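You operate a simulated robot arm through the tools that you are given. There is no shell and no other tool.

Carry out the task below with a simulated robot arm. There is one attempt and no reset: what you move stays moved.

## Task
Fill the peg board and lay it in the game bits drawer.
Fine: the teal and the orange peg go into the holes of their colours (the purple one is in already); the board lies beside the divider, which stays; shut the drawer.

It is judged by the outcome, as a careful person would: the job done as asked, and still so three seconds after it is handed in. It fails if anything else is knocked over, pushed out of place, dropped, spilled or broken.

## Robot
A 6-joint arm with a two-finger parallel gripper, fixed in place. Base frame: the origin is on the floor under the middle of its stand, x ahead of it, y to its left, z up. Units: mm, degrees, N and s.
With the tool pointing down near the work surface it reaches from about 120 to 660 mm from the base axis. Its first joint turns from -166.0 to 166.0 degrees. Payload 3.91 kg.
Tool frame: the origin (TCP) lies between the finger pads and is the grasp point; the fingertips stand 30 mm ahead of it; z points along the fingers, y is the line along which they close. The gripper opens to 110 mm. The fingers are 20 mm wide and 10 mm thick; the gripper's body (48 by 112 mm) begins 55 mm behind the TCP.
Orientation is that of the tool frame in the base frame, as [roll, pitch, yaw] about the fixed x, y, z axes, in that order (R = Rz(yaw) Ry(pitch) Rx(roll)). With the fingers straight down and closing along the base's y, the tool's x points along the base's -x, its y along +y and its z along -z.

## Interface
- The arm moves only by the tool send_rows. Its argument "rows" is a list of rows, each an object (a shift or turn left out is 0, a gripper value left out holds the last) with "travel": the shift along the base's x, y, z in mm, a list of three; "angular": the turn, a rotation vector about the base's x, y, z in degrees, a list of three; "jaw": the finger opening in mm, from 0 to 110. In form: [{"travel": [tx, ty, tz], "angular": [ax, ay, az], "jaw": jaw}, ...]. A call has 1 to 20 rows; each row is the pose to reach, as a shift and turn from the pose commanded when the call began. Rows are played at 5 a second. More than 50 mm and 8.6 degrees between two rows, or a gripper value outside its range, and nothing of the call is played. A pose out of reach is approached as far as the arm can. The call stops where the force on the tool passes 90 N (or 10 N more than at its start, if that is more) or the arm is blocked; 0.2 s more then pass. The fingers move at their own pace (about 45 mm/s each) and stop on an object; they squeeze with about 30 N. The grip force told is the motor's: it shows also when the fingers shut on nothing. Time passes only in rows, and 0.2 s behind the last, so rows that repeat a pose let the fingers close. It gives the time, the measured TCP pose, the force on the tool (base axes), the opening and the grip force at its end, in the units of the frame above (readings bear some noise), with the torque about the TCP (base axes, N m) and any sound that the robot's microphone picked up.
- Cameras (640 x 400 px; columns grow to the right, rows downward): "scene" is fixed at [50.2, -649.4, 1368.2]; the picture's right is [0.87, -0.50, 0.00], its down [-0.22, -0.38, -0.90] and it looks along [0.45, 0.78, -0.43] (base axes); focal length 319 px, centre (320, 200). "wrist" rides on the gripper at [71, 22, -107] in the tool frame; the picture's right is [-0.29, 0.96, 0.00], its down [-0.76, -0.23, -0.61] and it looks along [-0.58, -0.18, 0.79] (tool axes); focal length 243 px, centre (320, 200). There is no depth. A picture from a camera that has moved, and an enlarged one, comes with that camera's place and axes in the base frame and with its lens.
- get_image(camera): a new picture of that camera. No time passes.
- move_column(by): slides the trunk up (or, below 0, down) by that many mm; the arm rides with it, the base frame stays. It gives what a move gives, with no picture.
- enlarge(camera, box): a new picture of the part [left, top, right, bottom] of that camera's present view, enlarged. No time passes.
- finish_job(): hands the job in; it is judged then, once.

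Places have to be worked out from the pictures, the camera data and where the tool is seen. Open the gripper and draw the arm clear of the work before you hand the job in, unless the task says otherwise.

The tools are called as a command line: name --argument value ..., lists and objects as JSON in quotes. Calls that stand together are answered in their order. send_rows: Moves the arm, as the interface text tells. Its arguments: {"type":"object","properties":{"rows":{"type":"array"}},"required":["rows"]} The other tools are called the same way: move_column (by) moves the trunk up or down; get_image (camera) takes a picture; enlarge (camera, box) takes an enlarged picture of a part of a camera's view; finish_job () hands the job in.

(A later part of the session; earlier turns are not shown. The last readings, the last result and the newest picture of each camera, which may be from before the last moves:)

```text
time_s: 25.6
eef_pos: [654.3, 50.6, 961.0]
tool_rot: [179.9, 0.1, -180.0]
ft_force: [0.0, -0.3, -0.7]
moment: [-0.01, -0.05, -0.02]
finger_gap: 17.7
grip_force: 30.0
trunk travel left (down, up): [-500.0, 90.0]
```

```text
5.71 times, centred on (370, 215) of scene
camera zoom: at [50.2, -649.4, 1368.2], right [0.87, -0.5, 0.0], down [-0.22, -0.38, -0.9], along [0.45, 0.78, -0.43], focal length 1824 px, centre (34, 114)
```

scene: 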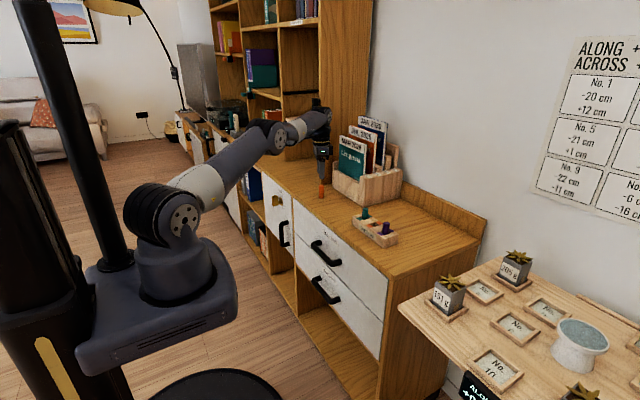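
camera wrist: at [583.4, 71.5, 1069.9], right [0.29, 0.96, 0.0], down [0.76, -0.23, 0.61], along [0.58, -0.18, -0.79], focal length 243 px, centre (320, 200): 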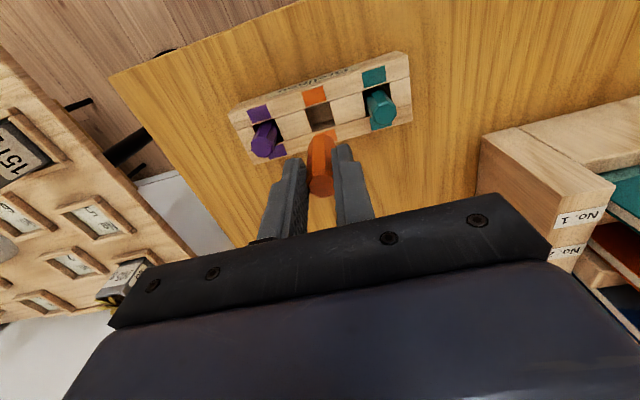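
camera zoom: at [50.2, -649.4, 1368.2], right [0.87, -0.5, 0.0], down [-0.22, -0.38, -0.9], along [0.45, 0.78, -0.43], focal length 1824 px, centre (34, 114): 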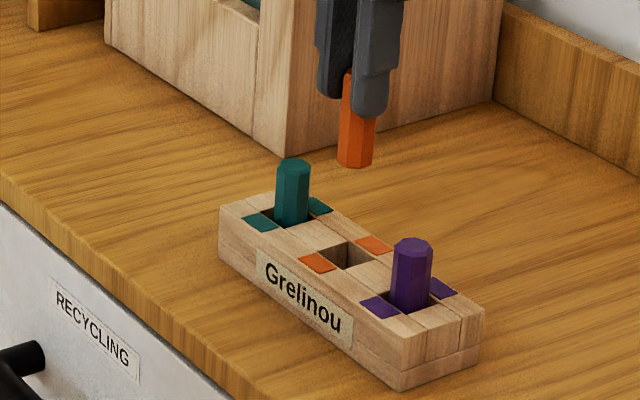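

The orange hole's centre is at tool offset about (-2.8, 0.65), and the peg tip about (-2.4, 1.2). I shift (0.4, -0.8), then lower to just above the board.

send_rows --rows '[{"travel": [0.4, -0.8, -15]}, {"travel": [0.4, -0.8, -30]}, {"travel": [0.4, -0.8, -46]}, {"travel": [0.4, -0.8, -46]}]'

enlarge --camera "wrist" --box '[252, 80, 380, 160]'

enlarge --camera "scene" --box '[330, 180, 410, 250]'

```text
time_s: 26.6
eef_pos: [656.1, 50.0, 917.1]
tool_rot: [180.0, 0.1, 180.0]
ft_force: [0.0, 0.2, -0.3]
moment: [0.03, 0.0, -0.01]
finger_gap: 18.3
grip_force: 29.9
trunk travel left (down, up): [-500.0, 90.0]
```

```text
5.00 times, centred on (316, 120) of wrist
camera zoom: at [583.5, 71.1, 1024.5], right [0.29, 0.96, 0.0], down [0.76, -0.23, 0.61], along [0.58, -0.18, -0.79], focal length 1213 px, centre (340, 600)
```

zoom: 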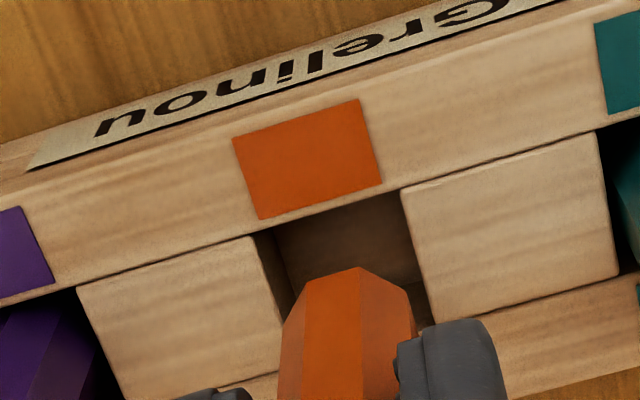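

```text
5.71 times, centred on (370, 215) of scene
camera zoom: at [50.2, -649.4, 1368.2], right [0.87, -0.5, 0.0], down [-0.22, -0.38, -0.9], along [0.45, 0.78, -0.43], focal length 1824 px, centre (34, 114)
```

zoom: 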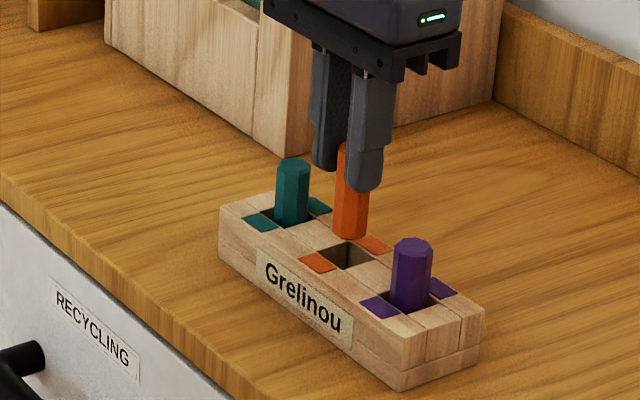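

Peg and hole agree to about 0.5 mm. I correct slightly and lower the tip into the hole mouth, checking force.

send_rows --rows '[{"travel": [-0.3, -0.8, 0]}, {"travel": [-0.3, -0.8, -8]}, {"travel": [-0.3, -0.8, -15]}, {"travel": [-0.3, -0.8, -21]}, {"travel": [-0.3, -0.8, -21]}]'

enlarge --camera "wrist" --box '[252, 80, 380, 160]'

enlarge --camera "scene" --box '[330, 180, 410, 250]'

```text
time_s: 27.8
eef_pos: [655.2, 48.4, 896.3]
tool_rot: [180.0, 0.0, -180.0]
ft_force: [-0.5, -0.3, 0.1]
moment: [-0.03, -0.03, -0.02]
finger_gap: 18.0
grip_force: 30.3
trunk travel left (down, up): [-500.0, 90.0]
```

```text
5.00 times, centred on (316, 120) of wrist
camera zoom: at [583.4, 69.7, 1003.4], right [0.29, 0.96, 0.0], down [0.76, -0.23, 0.61], along [0.58, -0.18, -0.79], focal length 1213 px, centre (340, 600)
```

zoom: 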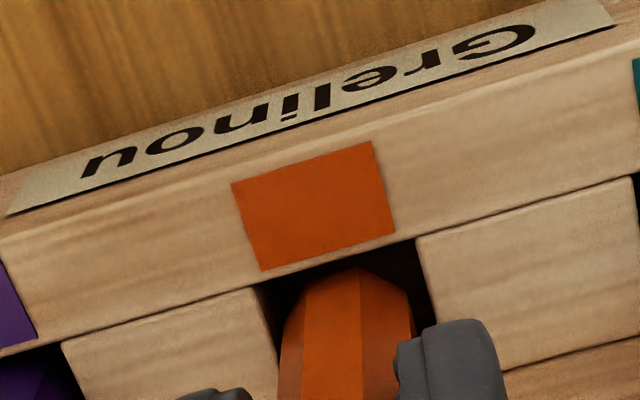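

```text
5.71 times, centred on (370, 215) of scene
camera zoom: at [50.2, -649.4, 1368.2], right [0.87, -0.5, 0.0], down [-0.22, -0.38, -0.9], along [0.45, 0.78, -0.43], focal length 1824 px, centre (34, 114)
```

zoom: 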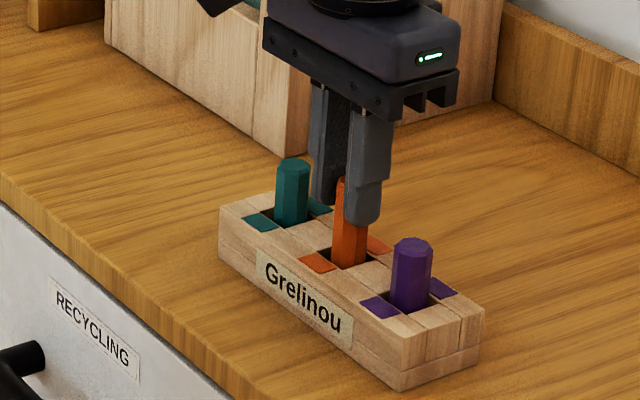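

The tip is in and centred, with no contact force. I lower to just above the bottom.

send_rows --rows '[{"travel": [0.6, 0, -5]}, {"travel": [0.6, 0, -10]}, {"travel": [0.6, 0, -14]}, {"travel": [0.6, 0, -16]}, {"travel": [0.6, 0, -16]}]'

```text
time_s: 29.0
eef_pos: [656.8, 49.3, 880.3]
tool_rot: [-180.0, 0.1, 179.9]
ft_force: [0.5, -0.8, 8.1]
moment: [-0.06, -0.01, 0.0]
finger_gap: 18.0
grip_force: 30.2
trunk travel left (down, up): [-500.0, 90.0]
```

The 8 N upward force at TCP z≈880 shows the orange peg touching the hole bottom. I release and rise straight up.

send_rows --rows '[{"travel": [0, 0, 0], "jaw": 18}, {"travel": [0, 0, 0], "jaw": 34}, {"travel": [0, 0, 0], "jaw": 34}, {"travel": [0, 0, 0], "jaw": 34}, {"travel": [0, 0, 20], "jaw": 34}, {"travel": [0, 0, 45], "jaw": 34}, {"travel": [0, 0, 80], "jaw": 34}, {"travel": [0, 0, 80], "jaw": 34}]'

get_image --camera "wrist"

enlarge --camera "scene" --box '[330, 180, 410, 250]'

```text
time_s: 30.8
eef_pos: [656.0, 48.9, 960.3]
tool_rot: [-180.0, 0.0, 180.0]
ft_force: [-0.3, 0.3, -0.4]
moment: [-0.01, 0.0, -0.02]
finger_gap: 34.1
grip_force: 0.1
trunk travel left (down, up): [-500.0, 90.0]
```

```text
taken
camera wrist: at [583.9, 69.7, 1068.2], right [0.29, 0.96, 0.0], down [0.76, -0.23, 0.61], along [0.58, -0.18, -0.79], focal length 243 px, centre (320, 200)
```

wrist: 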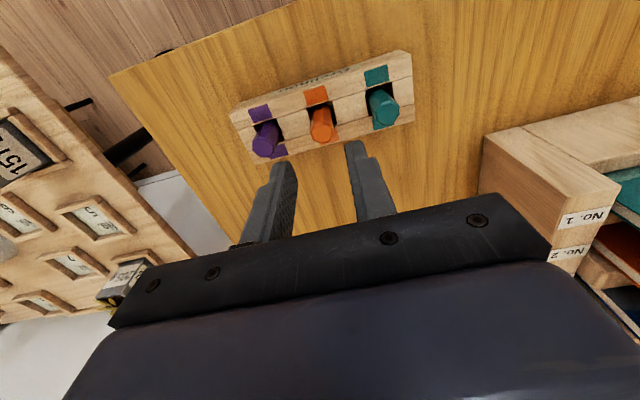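

```text
5.71 times, centred on (370, 215) of scene
camera zoom: at [50.2, -649.4, 1368.2], right [0.87, -0.5, 0.0], down [-0.22, -0.38, -0.9], along [0.45, 0.78, -0.43], focal length 1824 px, centre (34, 114)
```

zoom: 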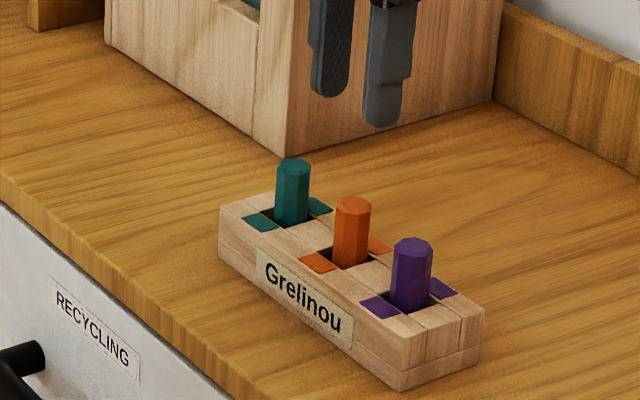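

All three pegs are seated in their own holes. Next comes the drawer: I retract the arm from the counter to free space in front of the cabinet.

send_rows --rows '[{"travel": [-45, 5, 10], "jaw": 50}, {"travel": [-90, 10, 20], "jaw": 50}, {"travel": [-135, 15, 20], "jaw": 50}, {"travel": [-180, 20, 20], "jaw": 50}, {"travel": [-225, 25, 20], "jaw": 50}, {"travel": [-265, 35, 20], "jaw": 50}, {"travel": [-265, 55, 20], "angular": [0, 0, -8], "jaw": 50}, {"travel": [-265, 75, 20], "angular": [0, 0, -16], "jaw": 50}, {"travel": [-265, 95, 20], "angular": [0, 0, -24], "jaw": 50}, {"travel": [-265, 95, 20], "angular": [0, 0, -32], "jaw": 50}, {"travel": [-265, 95, 20], "angular": [0, 0, -40], "jaw": 50}, {"travel": [-265, 95, 20], "angular": [0, 0, -48], "jaw": 50}, {"travel": [-265, 95, 20], "angular": [0, 0, -56], "jaw": 50}, {"travel": [-265, 95, 20], "angular": [0, 0, -64], "jaw": 50}, {"travel": [-265, 95, 20], "angular": [0, 0, -72], "jaw": 50}, {"travel": [-265, 95, 20], "angular": [0, 0, -80], "jaw": 50}, {"travel": [-265, 95, 20], "angular": [0, 0, -88], "jaw": 50}, {"travel": [-265, 95, 20], "angular": [0, 0, -90], "jaw": 50}, {"travel": [-265, 95, 20], "angular": [0, 0, -90], "jaw": 50}]'

get_image --camera "scene"

get_image --camera "wrist"

```text
time_s: 34.8
eef_pos: [390.9, 143.9, 979.3]
tool_rot: [180.0, 0.0, 90.0]
ft_force: [0.5, -0.4, -0.5]
moment: [0.04, 0.0, -0.03]
finger_gap: 50.0
grip_force: 0.1
trunk travel left (down, up): [-500.0, 90.0]
```

```text
taken
```

scene: 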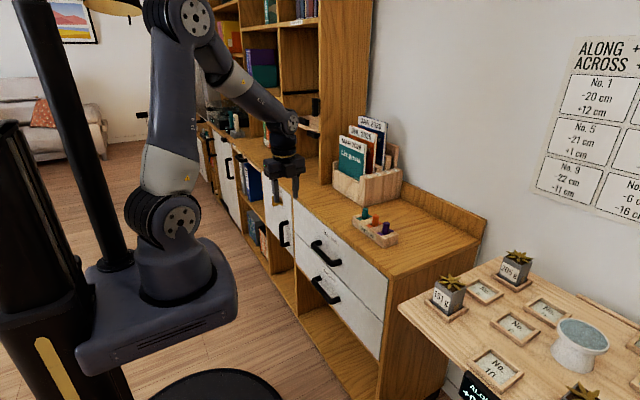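

```text
taken
camera wrist: at [412.0, 214.3, 1087.5], right [0.96, -0.29, 0.0], down [-0.23, -0.76, 0.61], along [-0.18, -0.58, -0.79], focal length 243 px, centre (320, 200)
```

wrist: 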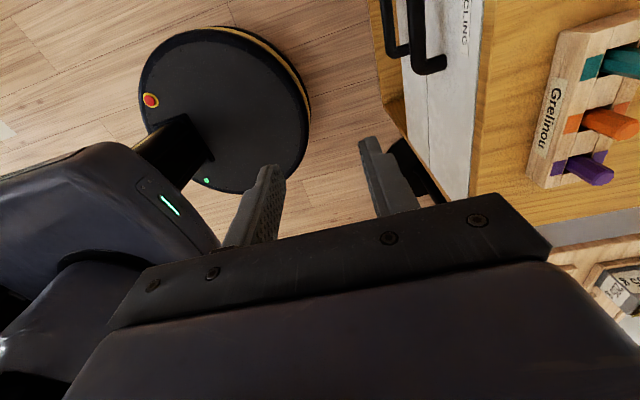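

The arm is clear, closing direction now along x. I pitch the tool 45° so the fingers point forward and down toward the cabinet.

send_rows --rows '[{"travel": [0, 0, 0], "angular": [0, -8, 0]}, {"travel": [0, 0, 0], "angular": [0, -16, 0]}, {"travel": [0, 0, 0], "angular": [0, -24, 0]}, {"travel": [0, 0, 0], "angular": [0, -32, 0]}, {"travel": [0, 0, 0], "angular": [0, -40, 0]}, {"travel": [0, 0, 0], "angular": [0, -45, 0]}, {"travel": [0, 0, 0], "angular": [0, -45, 0]}]'

get_image --camera "scene"

get_image --camera "wrist"

```text
time_s: 36.4
eef_pos: [408.5, 121.3, 1050.1]
tool_rot: [135.3, 0.0, 90.1]
ft_force: [-0.1, 0.8, 1.0]
moment: [0.01, 0.01, 0.02]
finger_gap: 49.7
grip_force: 0.0
out of reach, approached as far as the arm can: row 5, 6, 7
trunk travel left (down, up): [-500.0, 90.0]
```

```text
taken
```

scene: 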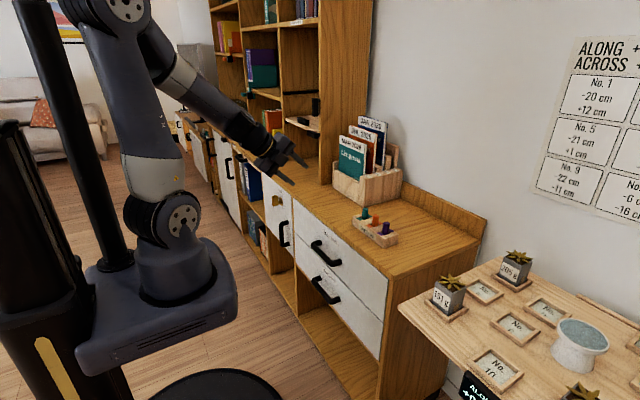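

```text
taken
camera wrist: at [347.3, 190.9, 1141.6], right [0.68, -0.29, 0.67], down [-0.59, -0.76, 0.27], along [0.43, -0.58, -0.69], focal length 243 px, centre (320, 200)
```

wrist: 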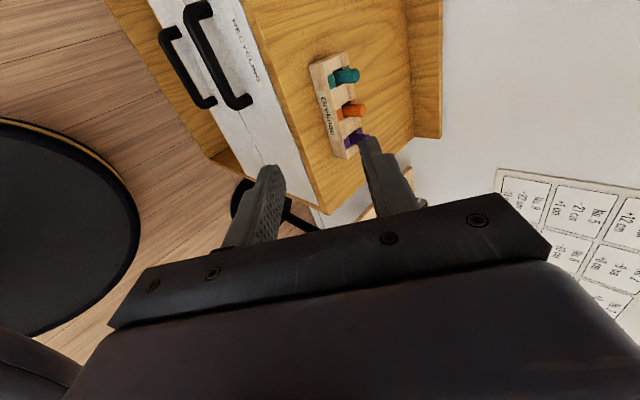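

The 45° pitch was limited by how close the wrist is to the shoulder at this height; lower down there is more room. I move down in front of the cabinet towards the lower drawer handle, staying at x≈415.

send_rows --rows '[{"travel": [0, 5, -45]}, {"travel": [0, 10, -90]}, {"travel": [0, 15, -135]}, {"travel": [0, 20, -180]}, {"travel": [0, 25, -225]}, {"travel": [0, 25, -270]}, {"travel": [0, 25, -315]}, {"travel": [0, 25, -360]}, {"travel": [0, 25, -360]}]'

get_image --camera "scene"

get_image --camera "wrist"

```text
time_s: 38.4
eef_pos: [424.9, 100.6, 1040.1]
tool_rot: [135.5, 0.0, 90.1]
ft_force: [-0.7, -0.2, -0.2]
moment: [-0.02, 0.02, -0.01]
finger_gap: 50.3
grip_force: 0.1
out of reach, approached as far as the arm can: row 1, 2, 3, 4, 5, 6, 7, 8, 9
trunk travel left (down, up): [-500.0, 90.0]
```

```text
taken
```

scene: 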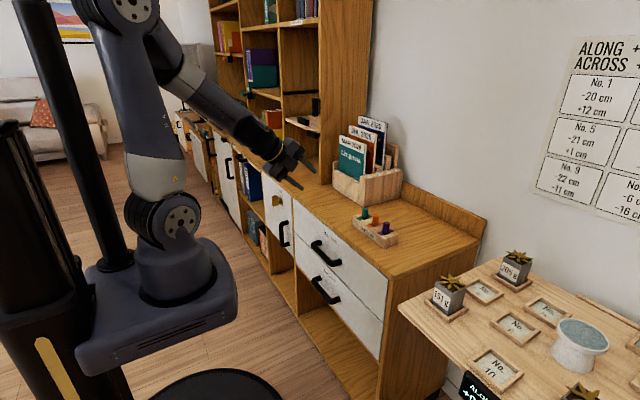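

```text
taken
camera wrist: at [364.6, 170.3, 1131.3], right [0.68, -0.29, 0.67], down [-0.59, -0.76, 0.27], along [0.43, -0.58, -0.69], focal length 243 px, centre (320, 200)
```

wrist: 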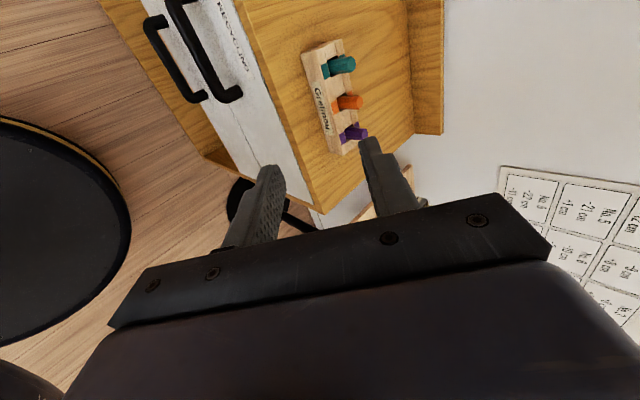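

The wrist is near a straight-line singularity with the forearm steep. A steeper tool (30° from vertical) with the trunk lowered should work, so I rotate back by 15° and recentre at y≈148.

send_rows --rows '[{"travel": [-5, 12, 0], "angular": [0, 8, 0]}, {"travel": [-10, 25, 0], "angular": [0, 15, 0]}, {"travel": [-15, 38, 0], "angular": [0, 15, 0]}, {"travel": [-20, 47, 0], "angular": [0, 15, 0]}, {"travel": [-20, 47, 0], "angular": [0, 15, 0]}]'

get_image --camera "scene"

```text
time_s: 39.6
eef_pos: [403.0, 149.1, 1040.7]
tool_rot: [150.0, 0.0, 89.9]
ft_force: [0.2, 0.6, 0.9]
moment: [0.03, 0.0, 0.01]
finger_gap: 50.1
grip_force: 0.0
trunk travel left (down, up): [-500.0, 90.0]
```

```text
taken
```

scene: 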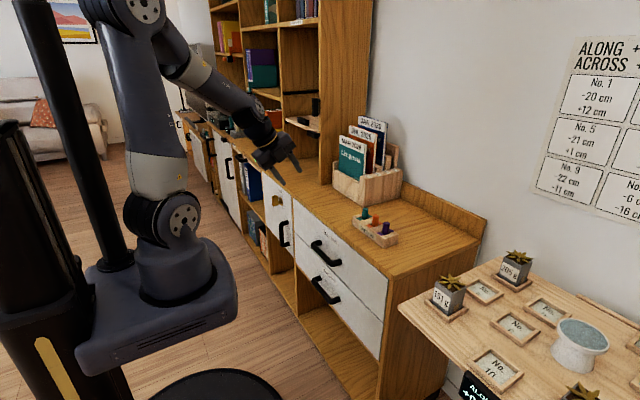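

That pose is reachable, 30° from vertical at (403, 149, 1041). I lower the trunk by 420 mm, straight down in free space in front of the drawers.

move_column --by -420

get_image --camera "scene"

get_image --camera "wrist"

```text
refused: -420 is not a number from -400 to 400
```

```text
taken
```

scene: 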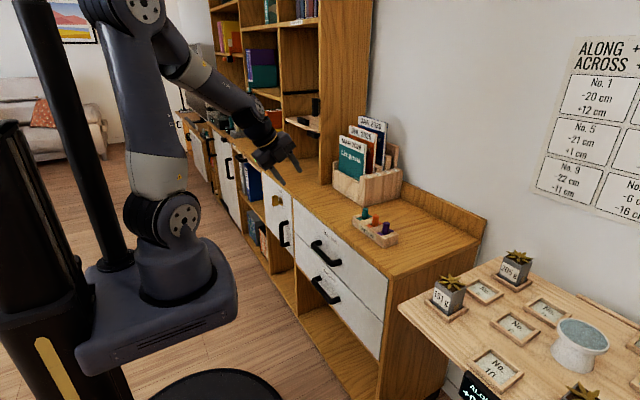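

```text
taken
camera wrist: at [367.0, 220.5, 1143.6], right [0.83, -0.29, 0.48], down [-0.5, -0.76, 0.41], along [0.24, -0.58, -0.78], focal length 243 px, centre (320, 200)
```

wrist: 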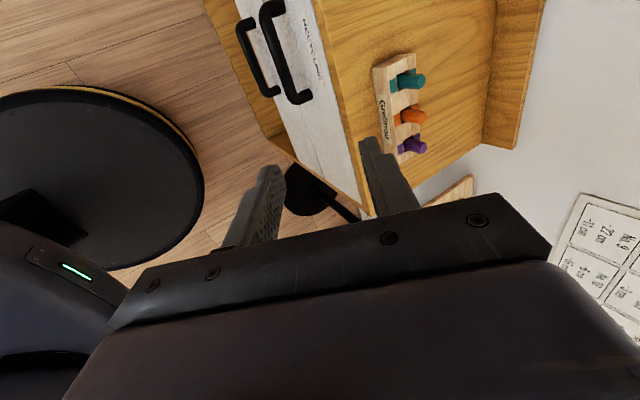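

The column accepts at most 400 mm per call, so I lower it 380 mm.

move_column --by -380

get_image --camera "scene"

get_image --camera "wrist"

```text
time_s: 43.3
eef_pos: [403.2, 149.7, 660.2]
tool_rot: [150.0, 0.0, 90.1]
ft_force: [0.6, 0.4, -0.3]
moment: [0.02, 0.0, 0.02]
finger_gap: 50.1
grip_force: 0.0
trunk travel left (down, up): [-120.0, 470.0]
```

```text
taken
```

scene: 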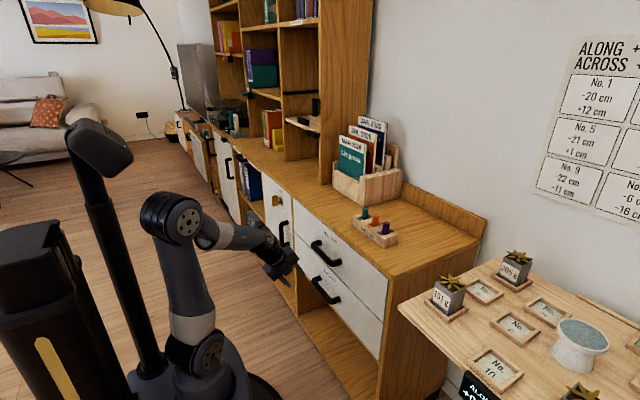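

```text
taken
camera wrist: at [367.0, 220.3, 763.6], right [0.83, -0.29, 0.48], down [-0.5, -0.76, 0.41], along [0.24, -0.58, -0.78], focal length 243 px, centre (320, 200)
```

wrist: 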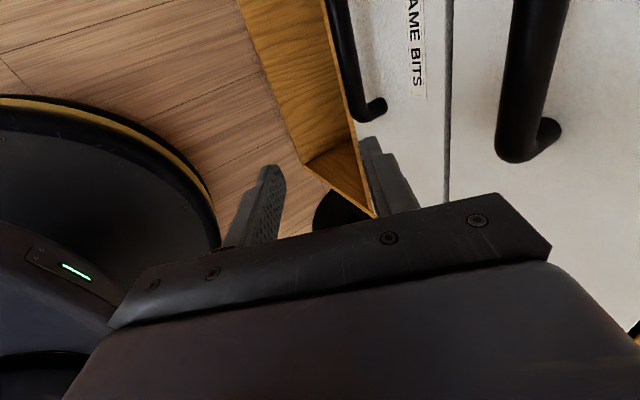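

Now both handles and the GAME BITS label are in the wrist view. I enlarge to locate the lower handle precisely.

enlarge --camera "wrist" --box '[280, 0, 600, 200]'

enlarge --camera "scene" --box '[240, 220, 380, 320]'

```text
2.00 times, centred on (440, 100) of wrist
camera zoom: at [367.0, 220.3, 763.6], right [0.83, -0.29, 0.48], down [-0.5, -0.76, 0.41], along [0.24, -0.58, -0.78], focal length 485 px, centre (80, 400)
```

zoom: 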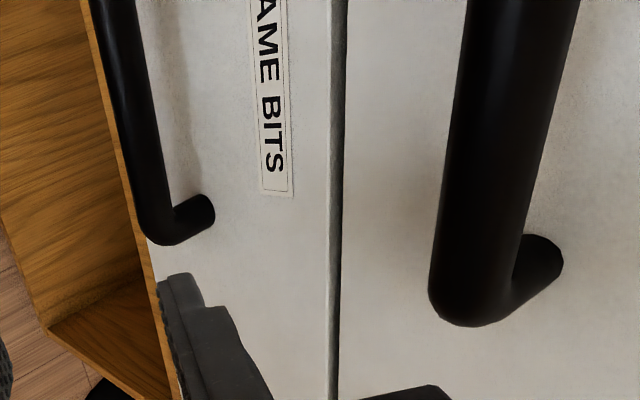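

```text
4.00 times, centred on (310, 270) of scene
camera zoom: at [50.2, -649.4, 1368.2], right [0.87, -0.5, 0.0], down [-0.22, -0.38, -0.9], along [0.45, 0.78, -0.43], focal length 1276 px, centre (360, -80)
```

zoom: 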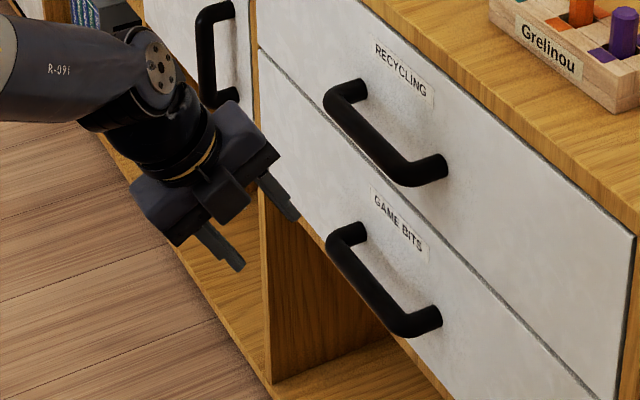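

I judge the drawer faces at x≈561 and the lower handle's posts at y≈113 and 254, z≈520, with the bar about 30–35 mm out. I move nearer, to a pre-approach pose, to verify.

send_rows --rows '[{"travel": [20, 10, -20], "jaw": 44}, {"travel": [40, 22, -40], "jaw": 44}, {"travel": [60, 33, -60], "jaw": 44}, {"travel": [60, 33, -60], "jaw": 44}]'

get_image --camera "wrist"

enlarge --camera "scene" --box '[240, 220, 380, 320]'

```text
time_s: 44.3
eef_pos: [462.8, 182.1, 599.0]
tool_rot: [149.9, 0.0, 90.0]
ft_force: [0.0, -0.3, -0.2]
moment: [-0.02, 0.0, 0.0]
finger_gap: 44.0
grip_force: 0.1
trunk travel left (down, up): [-120.0, 470.0]
```

```text
taken
camera wrist: at [427.6, 252.7, 703.1], right [0.83, -0.29, 0.48], down [-0.5, -0.76, 0.41], along [0.24, -0.58, -0.78], focal length 243 px, centre (320, 200)
```

wrist: 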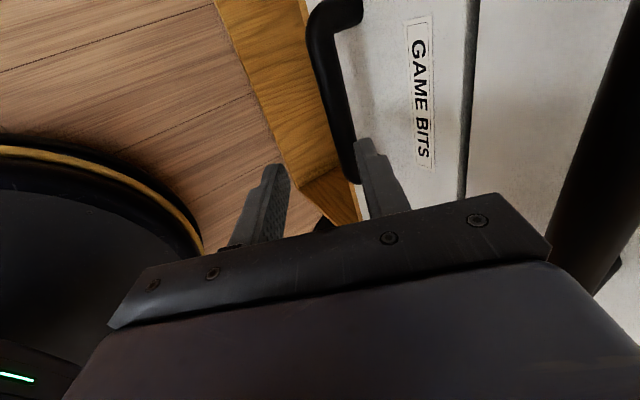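

```text
4.00 times, centred on (310, 270) of scene
camera zoom: at [50.2, -649.4, 1368.2], right [0.87, -0.5, 0.0], down [-0.22, -0.38, -0.9], along [0.45, 0.78, -0.43], focal length 1276 px, centre (360, -80)
```

zoom: 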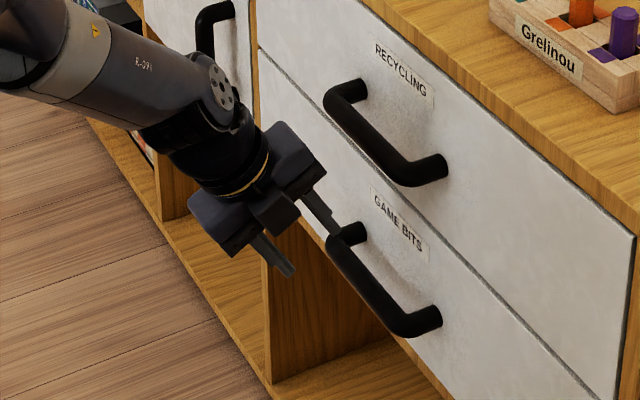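

I enlarge the handle region again from this closer pose.

enlarge --camera "wrist" --box '[230, 0, 470, 220]'

```text
1.82 times, centred on (350, 110) of wrist
camera zoom: at [427.6, 252.7, 703.1], right [0.83, -0.29, 0.48], down [-0.5, -0.76, 0.41], along [0.24, -0.58, -0.78], focal length 441 px, centre (266, 364)
```

zoom: 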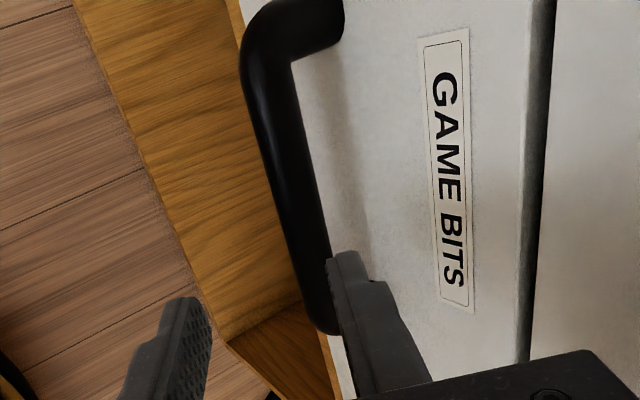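

The bar's axis is about (527, y 113–254, z 521), roughly 20 mm thick, with a 24 mm gap to the face. I approach along the tool axis so that the rear finger goes between bar and face.

send_rows --rows '[{"travel": [16, 1, -11], "jaw": 48}, {"travel": [16, 1, -11], "jaw": 48}, {"travel": [26, 1, -28.3], "jaw": 48}, {"travel": [36, 1, -45.6], "jaw": 48}, {"travel": [36, 1, -45.6], "jaw": 48}]'

get_image --camera "wrist"

enlarge --camera "scene" --box '[270, 220, 370, 320]'

```text
time_s: 45.5
eef_pos: [499.9, 183.2, 553.5]
tool_rot: [150.0, -0.1, 90.1]
ft_force: [-0.4, 0.6, -0.5]
moment: [-0.01, -0.01, -0.05]
finger_gap: 48.0
grip_force: 0.1
trunk travel left (down, up): [-120.0, 470.0]
```

```text
taken
camera wrist: at [464.1, 253.7, 658.0], right [0.83, -0.29, 0.48], down [-0.5, -0.76, 0.41], along [0.24, -0.58, -0.78], focal length 243 px, centre (320, 200)
```

wrist: 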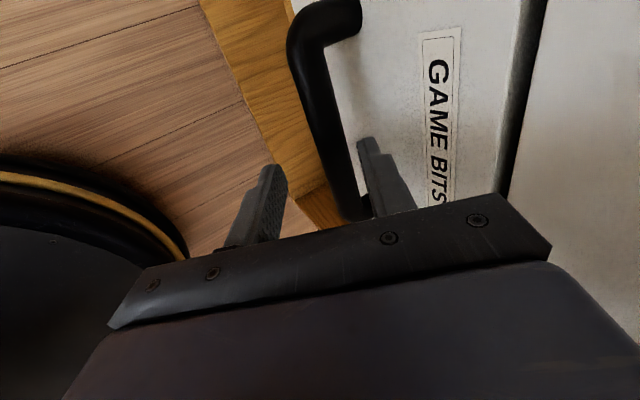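

```text
4.00 times, centred on (320, 270) of scene
camera zoom: at [50.2, -649.4, 1368.2], right [0.87, -0.5, 0.0], down [-0.22, -0.38, -0.9], along [0.45, 0.78, -0.43], focal length 1276 px, centre (320, -80)
```

zoom: 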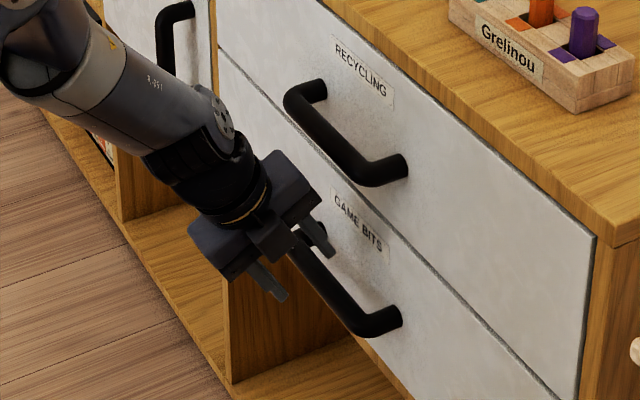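

I check the clearance between bar and rear finger in an enlarged view.

enlarge --camera "wrist" --box '[260, 60, 420, 220]'

```text
2.50 times, centred on (340, 140) of wrist
camera zoom: at [464.1, 253.7, 658.0], right [0.83, -0.29, 0.48], down [-0.5, -0.76, 0.41], along [0.24, -0.58, -0.78], focal length 606 px, centre (270, 350)
```

zoom: 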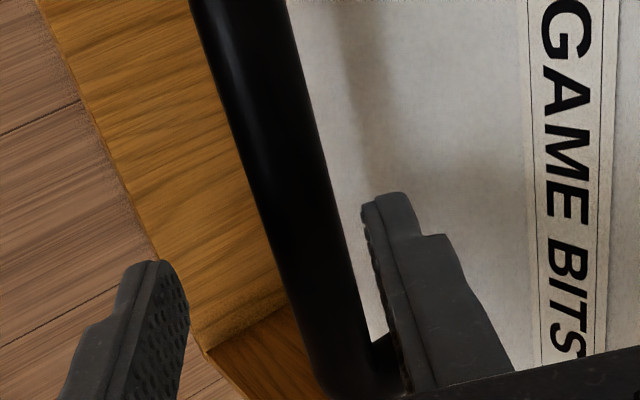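

Bar sits about n≈+9 of the tool axis with about 5 mm clearance to the rear finger. I advance 20 mm more along the tool axis, checking force.

send_rows --rows '[{"travel": [3.3, 0, -5.8]}, {"travel": [6.7, 0, -11.5]}, {"travel": [10, 0, -17.3]}, {"travel": [10, 0, -17.3]}]'

enlarge --camera "wrist" --box '[260, 60, 420, 220]'

enlarge --camera "scene" --box '[270, 220, 370, 320]'

```text
time_s: 46.5
eef_pos: [508.5, 184.7, 535.7]
tool_rot: [150.0, 0.0, 90.0]
ft_force: [0.3, -0.2, 0.1]
moment: [0.02, 0.01, 0.05]
finger_gap: 48.0
grip_force: 0.1
trunk travel left (down, up): [-120.0, 470.0]
```

```text
2.50 times, centred on (340, 140) of wrist
camera zoom: at [473.3, 254.3, 640.8], right [0.83, -0.29, 0.48], down [-0.5, -0.76, 0.41], along [0.24, -0.58, -0.78], focal length 606 px, centre (270, 350)
```

zoom: 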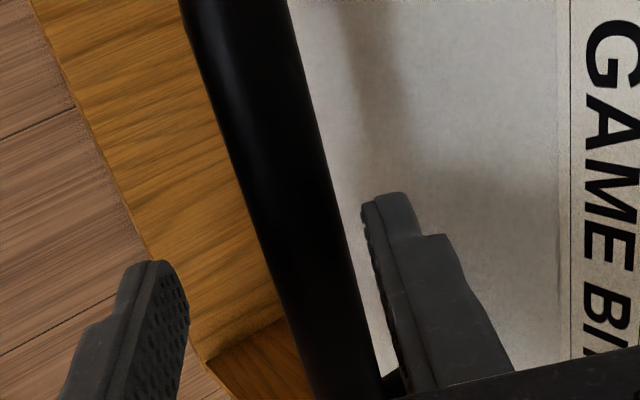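

```text
4.00 times, centred on (320, 270) of scene
camera zoom: at [50.2, -649.4, 1368.2], right [0.87, -0.5, 0.0], down [-0.22, -0.38, -0.9], along [0.45, 0.78, -0.43], focal length 1276 px, centre (320, -80)
```

zoom: 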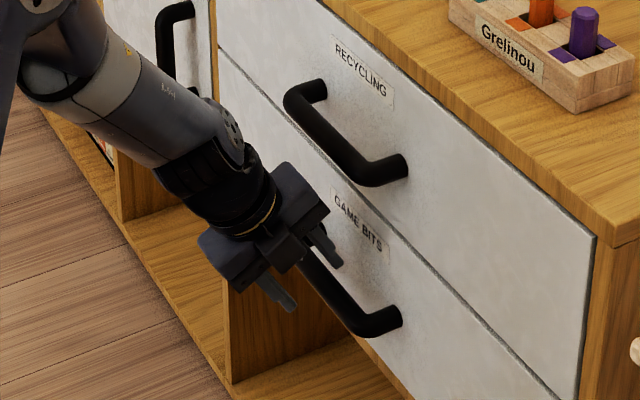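

No contact and the bar is between the fingers. I narrow the jaw while centring the tool on the bar, then grip it.

send_rows --rows '[{"travel": [1, 0, 0.5], "jaw": 38}, {"travel": [3.5, 0, 2], "jaw": 30}, {"travel": [6.5, 0, 3.7], "jaw": 26}, {"travel": [6.5, 0, 3.7], "jaw": 26}, {"travel": [6.5, 0, 3.7], "jaw": 10}, {"travel": [6.5, 0, 3.7], "jaw": 10}, {"travel": [6.5, 0, 3.7], "jaw": 10}]'

enlarge --camera "wrist" --box '[260, 60, 420, 220]'

```text
time_s: 48.1
eef_pos: [514.3, 183.7, 543.5]
tool_rot: [149.7, -0.1, 90.1]
ft_force: [-9.3, -2.4, 33.6]
moment: [-0.37, -0.29, 0.37]
finger_gap: 13.9
grip_force: 30.7
trunk travel left (down, up): [-120.0, 470.0]
```

```text
2.50 times, centred on (340, 140) of wrist
camera zoom: at [479.1, 254.5, 647.5], right [0.83, -0.29, 0.48], down [-0.5, -0.76, 0.41], along [0.25, -0.58, -0.78], focal length 606 px, centre (270, 350)
```

zoom: 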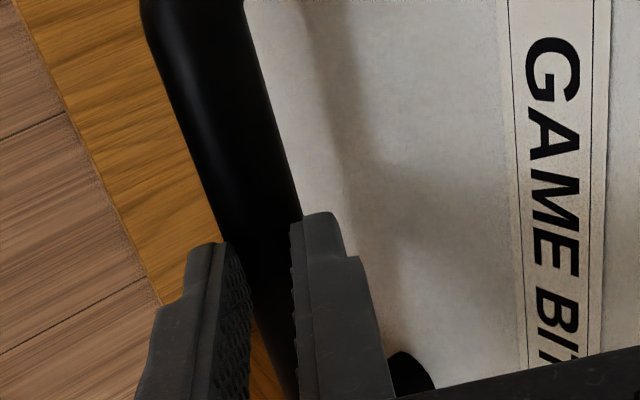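

The gap of 13.9 mm and upward push show the fingertips pinch only the near side of the bar; it lies deeper, about (532, 512). I open and advance about 11 mm before re-gripping.

send_rows --rows '[{"travel": [0, 0, 0], "jaw": 32}, {"travel": [0, 0, 0], "jaw": 32}, {"travel": [2.5, 0, -3], "jaw": 32}, {"travel": [5, 0, -6], "jaw": 32}, {"travel": [7, 0, -9], "jaw": 32}, {"travel": [7, 0, -9], "jaw": 32}]'

enlarge --camera "wrist" --box '[260, 60, 420, 220]'

```text
time_s: 49.5
eef_pos: [522.4, 183.0, 530.8]
tool_rot: [150.0, -0.1, 90.0]
ft_force: [0.6, 0.2, 0.8]
moment: [0.02, -0.01, -0.02]
finger_gap: 31.9
grip_force: 0.2
trunk travel left (down, up): [-120.0, 470.0]
```

```text
2.50 times, centred on (340, 140) of wrist
camera zoom: at [486.9, 254.3, 635.4], right [0.83, -0.29, 0.48], down [-0.5, -0.76, 0.41], along [0.24, -0.58, -0.78], focal length 606 px, centre (270, 350)
```

zoom: 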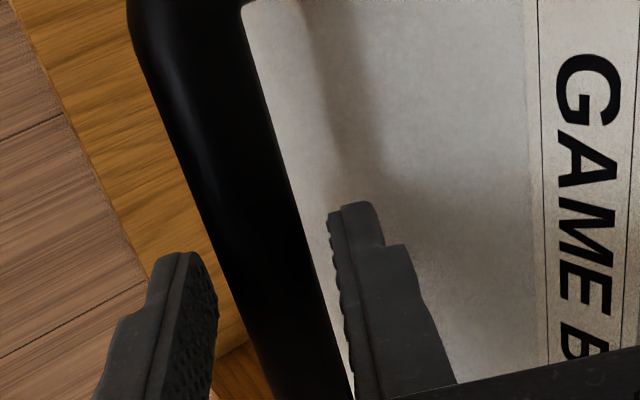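

No contact, bar is well between the pads. I close to grip.

send_rows --rows '[{"travel": [0, 0, 0], "jaw": 24}, {"travel": [0, 0, 0], "jaw": 12}, {"travel": [0, 0, 0], "jaw": 12}, {"travel": [0, 0, 0], "jaw": 12}]'

enlarge --camera "wrist" --box '[260, 60, 420, 220]'

```text
time_s: 50.5
eef_pos: [521.8, 184.1, 531.5]
tool_rot: [150.0, 0.0, 90.1]
ft_force: [2.7, -0.2, 0.6]
moment: [-0.3, -0.03, 0.47]
finger_gap: 21.7
grip_force: 44.9
trunk travel left (down, up): [-120.0, 470.0]
```

```text
2.50 times, centred on (340, 140) of wrist
camera zoom: at [486.8, 254.4, 635.5], right [0.83, -0.29, 0.48], down [-0.5, -0.76, 0.41], along [0.24, -0.58, -0.78], focal length 606 px, centre (270, 350)
```

zoom: 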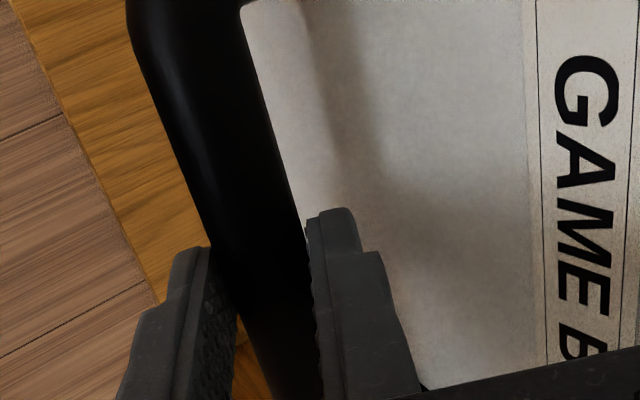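

A firm grip on the bar (21.7 mm). I pull the drawer out slowly by 40 mm along -x and check the force.

send_rows --rows '[{"travel": [-8, 0, 0]}, {"travel": [-18, 0, 0]}, {"travel": [-30, 0, 0]}, {"travel": [-40, 0, 0]}, {"travel": [-40, 0, 0]}]'

get_image --camera "scene"

```text
time_s: 51.7
eef_pos: [482.5, 184.0, 530.7]
tool_rot: [150.0, 0.0, 90.0]
ft_force: [1.6, 0.1, 5.6]
moment: [-0.8, -0.13, 0.07]
finger_gap: 21.6
grip_force: 44.9
trunk travel left (down, up): [-120.0, 470.0]
```

```text
taken
```

scene: 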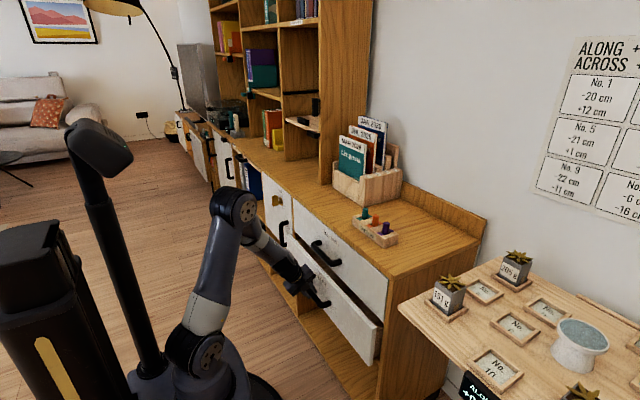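

The drawer slides easily. I pull another 120 mm.

send_rows --rows '[{"travel": [-15, 0, 0]}, {"travel": [-30, 0, 0]}, {"travel": [-45, 0, 0]}, {"travel": [-60, 0, 0]}, {"travel": [-75, 0, 0]}, {"travel": [-90, 0, 0]}, {"travel": [-105, 0, 0]}, {"travel": [-120, 0, 0]}, {"travel": [-120, 0, 0]}]'

get_image --camera "scene"

get_image --camera "wrist"

```text
time_s: 53.7
eef_pos: [386.9, 177.2, 575.1]
tool_rot: [150.5, 0.0, 90.0]
ft_force: [-1.2, 0.9, 0.4]
moment: [0.01, -0.02, -0.01]
finger_gap: 12.1
grip_force: 0.0
out of reach, approached as far as the arm can: row 2, 3, 4, 5, 6, 7, 8, 9
trunk travel left (down, up): [-120.0, 470.0]
```

```text
taken
```

scene: 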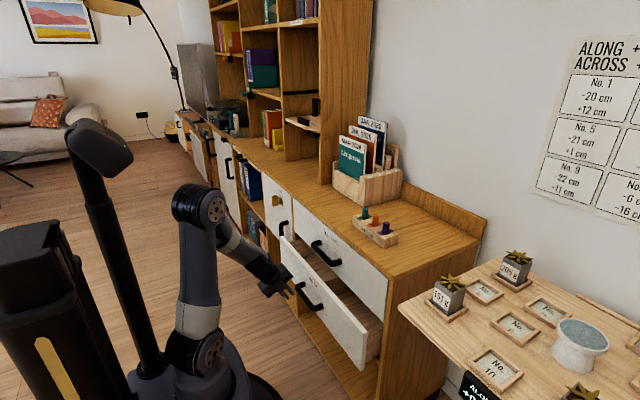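

```text
taken
camera wrist: at [352.5, 247.3, 678.8], right [0.83, -0.29, 0.47], down [-0.5, -0.76, 0.41], along [0.24, -0.58, -0.78], focal length 243 px, centre (320, 200)
```

wrist: 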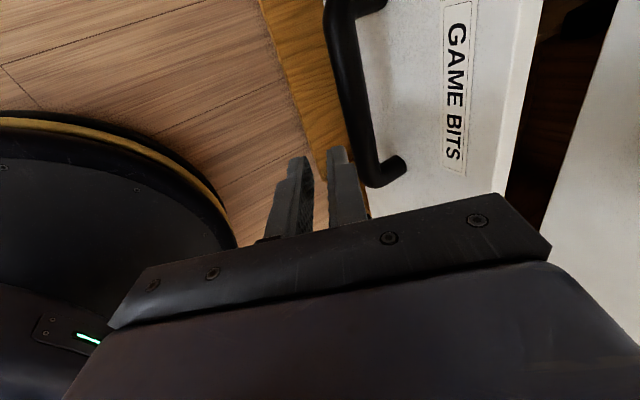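

The arm hit its fold limit, rose and slipped off the handle, with the drawer about 70 mm open. I'll switch to a vertical tool and pull by the front panel's top edge instead; first I rise and turn the tool upright.

send_rows --rows '[{"travel": [0, 0, 30], "jaw": 40}, {"travel": [0, 0, 70], "jaw": 40}, {"travel": [0, -10, 110], "angular": [0, 8, 0], "jaw": 50}, {"travel": [0, -20, 130], "angular": [0, 16, 0], "jaw": 50}, {"travel": [0, -30, 150], "angular": [0, 24, 0], "jaw": 50}, {"travel": [0, -40, 160], "angular": [0, 29.5, 0], "jaw": 50}, {"travel": [0, -50, 160], "angular": [0, 29.5, 0], "jaw": 50}, {"travel": [0, -50, 160], "angular": [0, 29.5, 0], "jaw": 50}]'

get_image --camera "scene"

get_image --camera "wrist"

```text
time_s: 55.5
eef_pos: [388.0, 126.7, 734.8]
tool_rot: [179.5, 0.1, 89.9]
ft_force: [-0.1, 0.5, -1.0]
moment: [-0.03, 0.04, 0.03]
finger_gap: 50.0
grip_force: 0.0
trunk travel left (down, up): [-120.0, 470.0]
```

```text
taken
```

scene: 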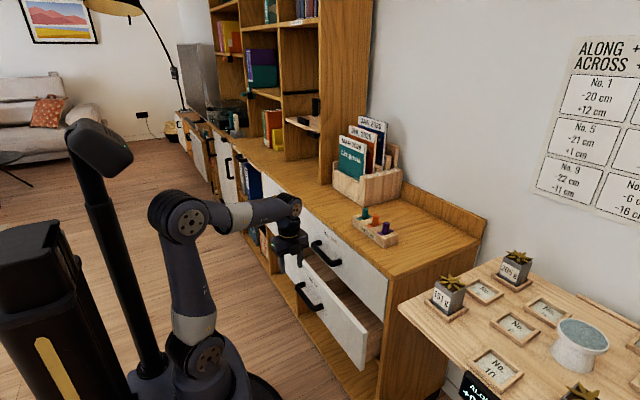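

```text
taken
camera wrist: at [408.5, 196.4, 842.3], right [0.96, -0.29, 0.01], down [-0.23, -0.76, 0.61], along [-0.17, -0.58, -0.8], focal length 243 px, centre (320, 200)
```

wrist: 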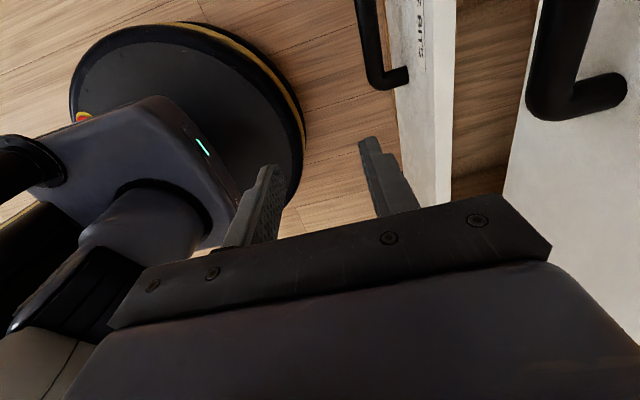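

The tool is vertical above the gap. I enlarge to see the drawer's front panel and interior.

enlarge --camera "wrist" --box '[340, 0, 640, 200]'

enlarge --camera "scene" --box '[260, 220, 420, 380]'

```text
2.00 times, centred on (490, 100) of wrist
camera zoom: at [408.5, 196.4, 842.3], right [0.96, -0.29, 0.01], down [-0.23, -0.76, 0.61], along [-0.17, -0.58, -0.8], focal length 485 px, centre (-20, 400)
```

zoom: 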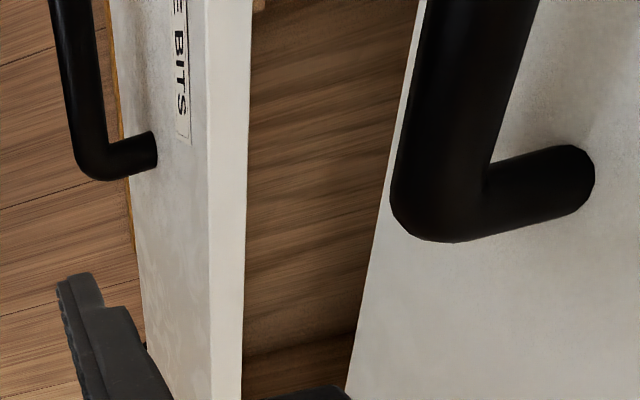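

```text
2.50 times, centred on (340, 300) of scene
camera zoom: at [50.2, -649.4, 1368.2], right [0.87, -0.5, 0.0], down [-0.22, -0.38, -0.9], along [0.45, 0.78, -0.43], focal length 798 px, centre (270, -50)
```

zoom: 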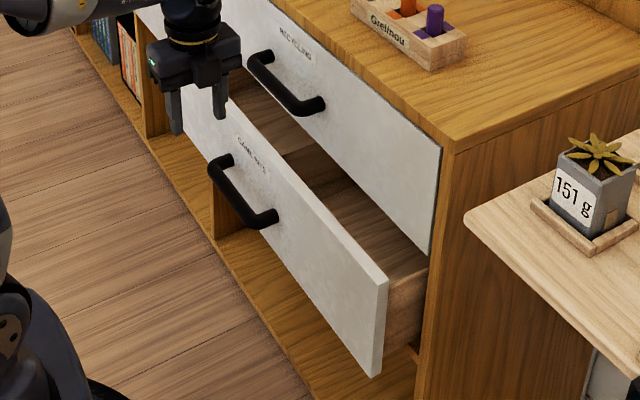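

I enlarge the scene view of the drawer's opening to see what's inside before putting fingers in.

enlarge --camera "scene" --box '[310, 240, 440, 350]'

```text
3.64 times, centred on (375, 295) of scene
camera zoom: at [50.2, -649.4, 1368.2], right [0.87, -0.5, 0.0], down [-0.22, -0.38, -0.9], along [0.45, 0.78, -0.43], focal length 1160 px, centre (120, -146)
```

zoom: 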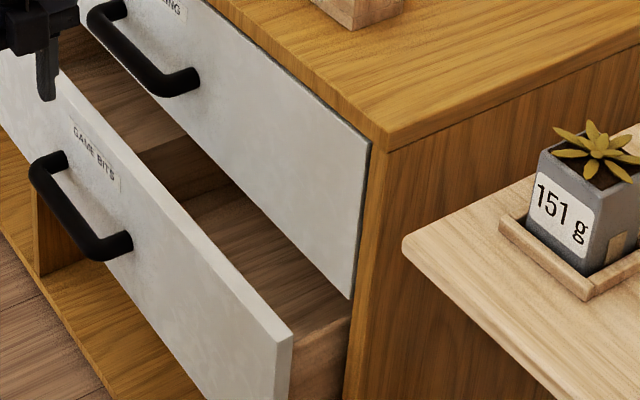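

A divider wall running front-to-back is visible near y≈135–170; the right compartment looks empty. I'll hook the front panel from inside with closed fingers at y≈30, so I first turn the gripper back to closing along y.

send_rows --rows '[{"travel": [0, -8, 0], "angular": [0, 0, 8], "jaw": 20}, {"travel": [0, -16, 0], "angular": [0, 0, 16], "jaw": 0}, {"travel": [0, -24, 0], "angular": [0, 0, 24], "jaw": 0}, {"travel": [0, -32, 0], "angular": [0, 0, 32], "jaw": 0}, {"travel": [0, -40, 0], "angular": [0, 0, 40], "jaw": 0}, {"travel": [0, -48, 0], "angular": [0, 0, 48], "jaw": 0}, {"travel": [0, -56, 0], "angular": [0, 0, 56], "jaw": 0}, {"travel": [0, -64, 0], "angular": [0, 0, 64], "jaw": 0}, {"travel": [0, -72, 0], "angular": [0, 0, 72], "jaw": 0}, {"travel": [0, -80, 0], "angular": [0, 0, 80], "jaw": 0}, {"travel": [0, -90, 0], "angular": [0, 0, 88], "jaw": 0}, {"travel": [0, -96, 0], "angular": [0, 0, 90], "jaw": 0}, {"travel": [0, -96, 0], "angular": [0, 0, 90], "jaw": 0}]'

get_image --camera "wrist"

```text
time_s: 58.3
eef_pos: [387.3, 29.3, 734.3]
tool_rot: [179.4, 0.0, -179.8]
ft_force: [0.1, 0.5, -0.5]
moment: [0.0, 0.01, -0.02]
finger_gap: 0.0
grip_force: 30.1
trunk travel left (down, up): [-120.0, 470.0]
```

```text
taken
camera wrist: at [316.4, 49.6, 842.7], right [0.29, 0.96, 0.01], down [0.76, -0.23, 0.61], along [0.58, -0.17, -0.8], focal length 243 px, centre (320, 200)
```

wrist: 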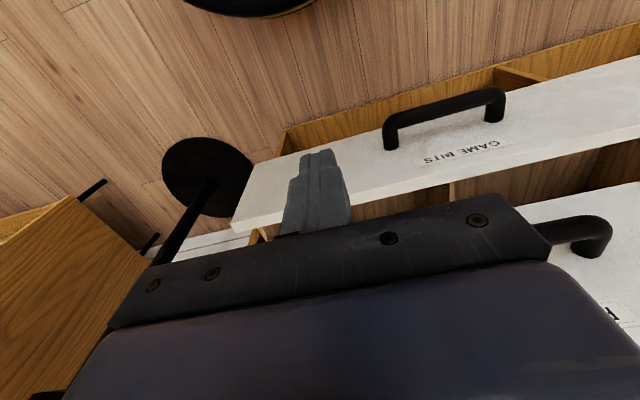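

The front panel and divider edge are visible. I enlarge to measure the panel and the divider.

enlarge --camera "wrist" --box '[220, 60, 640, 270]'

```text
1.52 times, centred on (430, 165) of wrist
camera zoom: at [316.4, 49.6, 842.7], right [0.29, 0.96, 0.01], down [0.76, -0.23, 0.61], along [0.58, -0.17, -0.8], focal length 370 px, centre (152, 253)
```

zoom: 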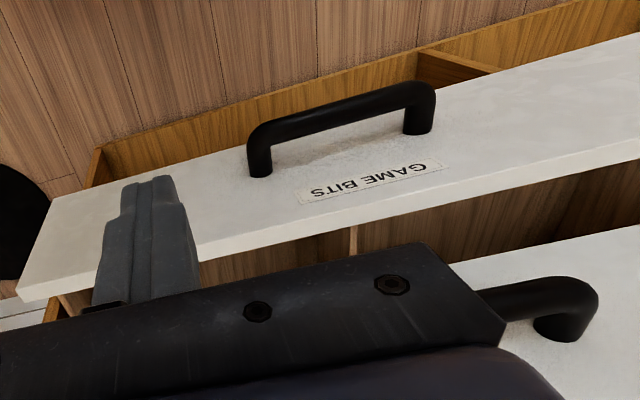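

The divider's top is at about y≈150; the panel spans x≈494–509. I tilt the tool 15° forward and move in front of the panel.

send_rows --rows '[{"travel": [20, 0, -10], "angular": [0, -8, 0]}, {"travel": [40, 0, -25], "angular": [0, -15, 0]}, {"travel": [63, 0, -44], "angular": [0, -15, 0]}, {"travel": [63, 0, -44], "angular": [0, -15, 0]}]'

get_image --camera "wrist"

enlarge --camera "scene" --box '[260, 200, 420, 360]'

```text
time_s: 59.3
eef_pos: [451.2, 29.7, 689.3]
tool_rot: [179.4, 15.0, -180.0]
ft_force: [0.0, -0.5, 0.1]
moment: [0.01, -0.01, -0.01]
finger_gap: 0.3
grip_force: 30.4
trunk travel left (down, up): [-120.0, 470.0]
```

```text
taken
camera wrist: at [353.9, 49.6, 775.6], right [0.28, 0.96, 0.08], down [0.58, -0.24, 0.78], along [0.77, -0.17, -0.62], focal length 243 px, centre (320, 200)
```

wrist: 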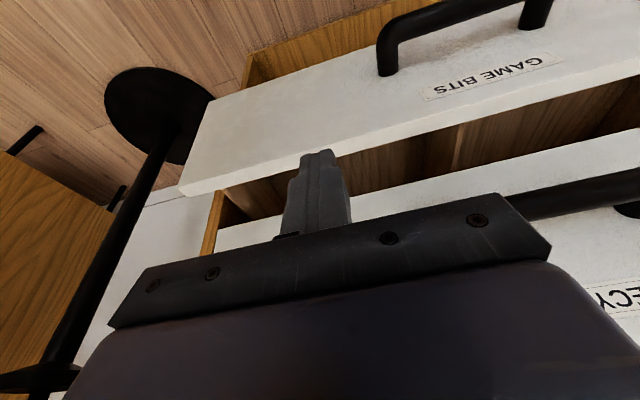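

```text
2.50 times, centred on (340, 280) of scene
camera zoom: at [50.2, -649.4, 1368.2], right [0.87, -0.5, 0.0], down [-0.22, -0.38, -0.9], along [0.45, 0.78, -0.43], focal length 798 px, centre (270, 0)
```

zoom: 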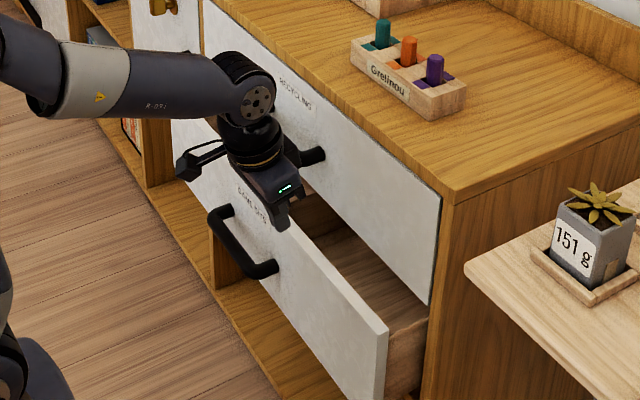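

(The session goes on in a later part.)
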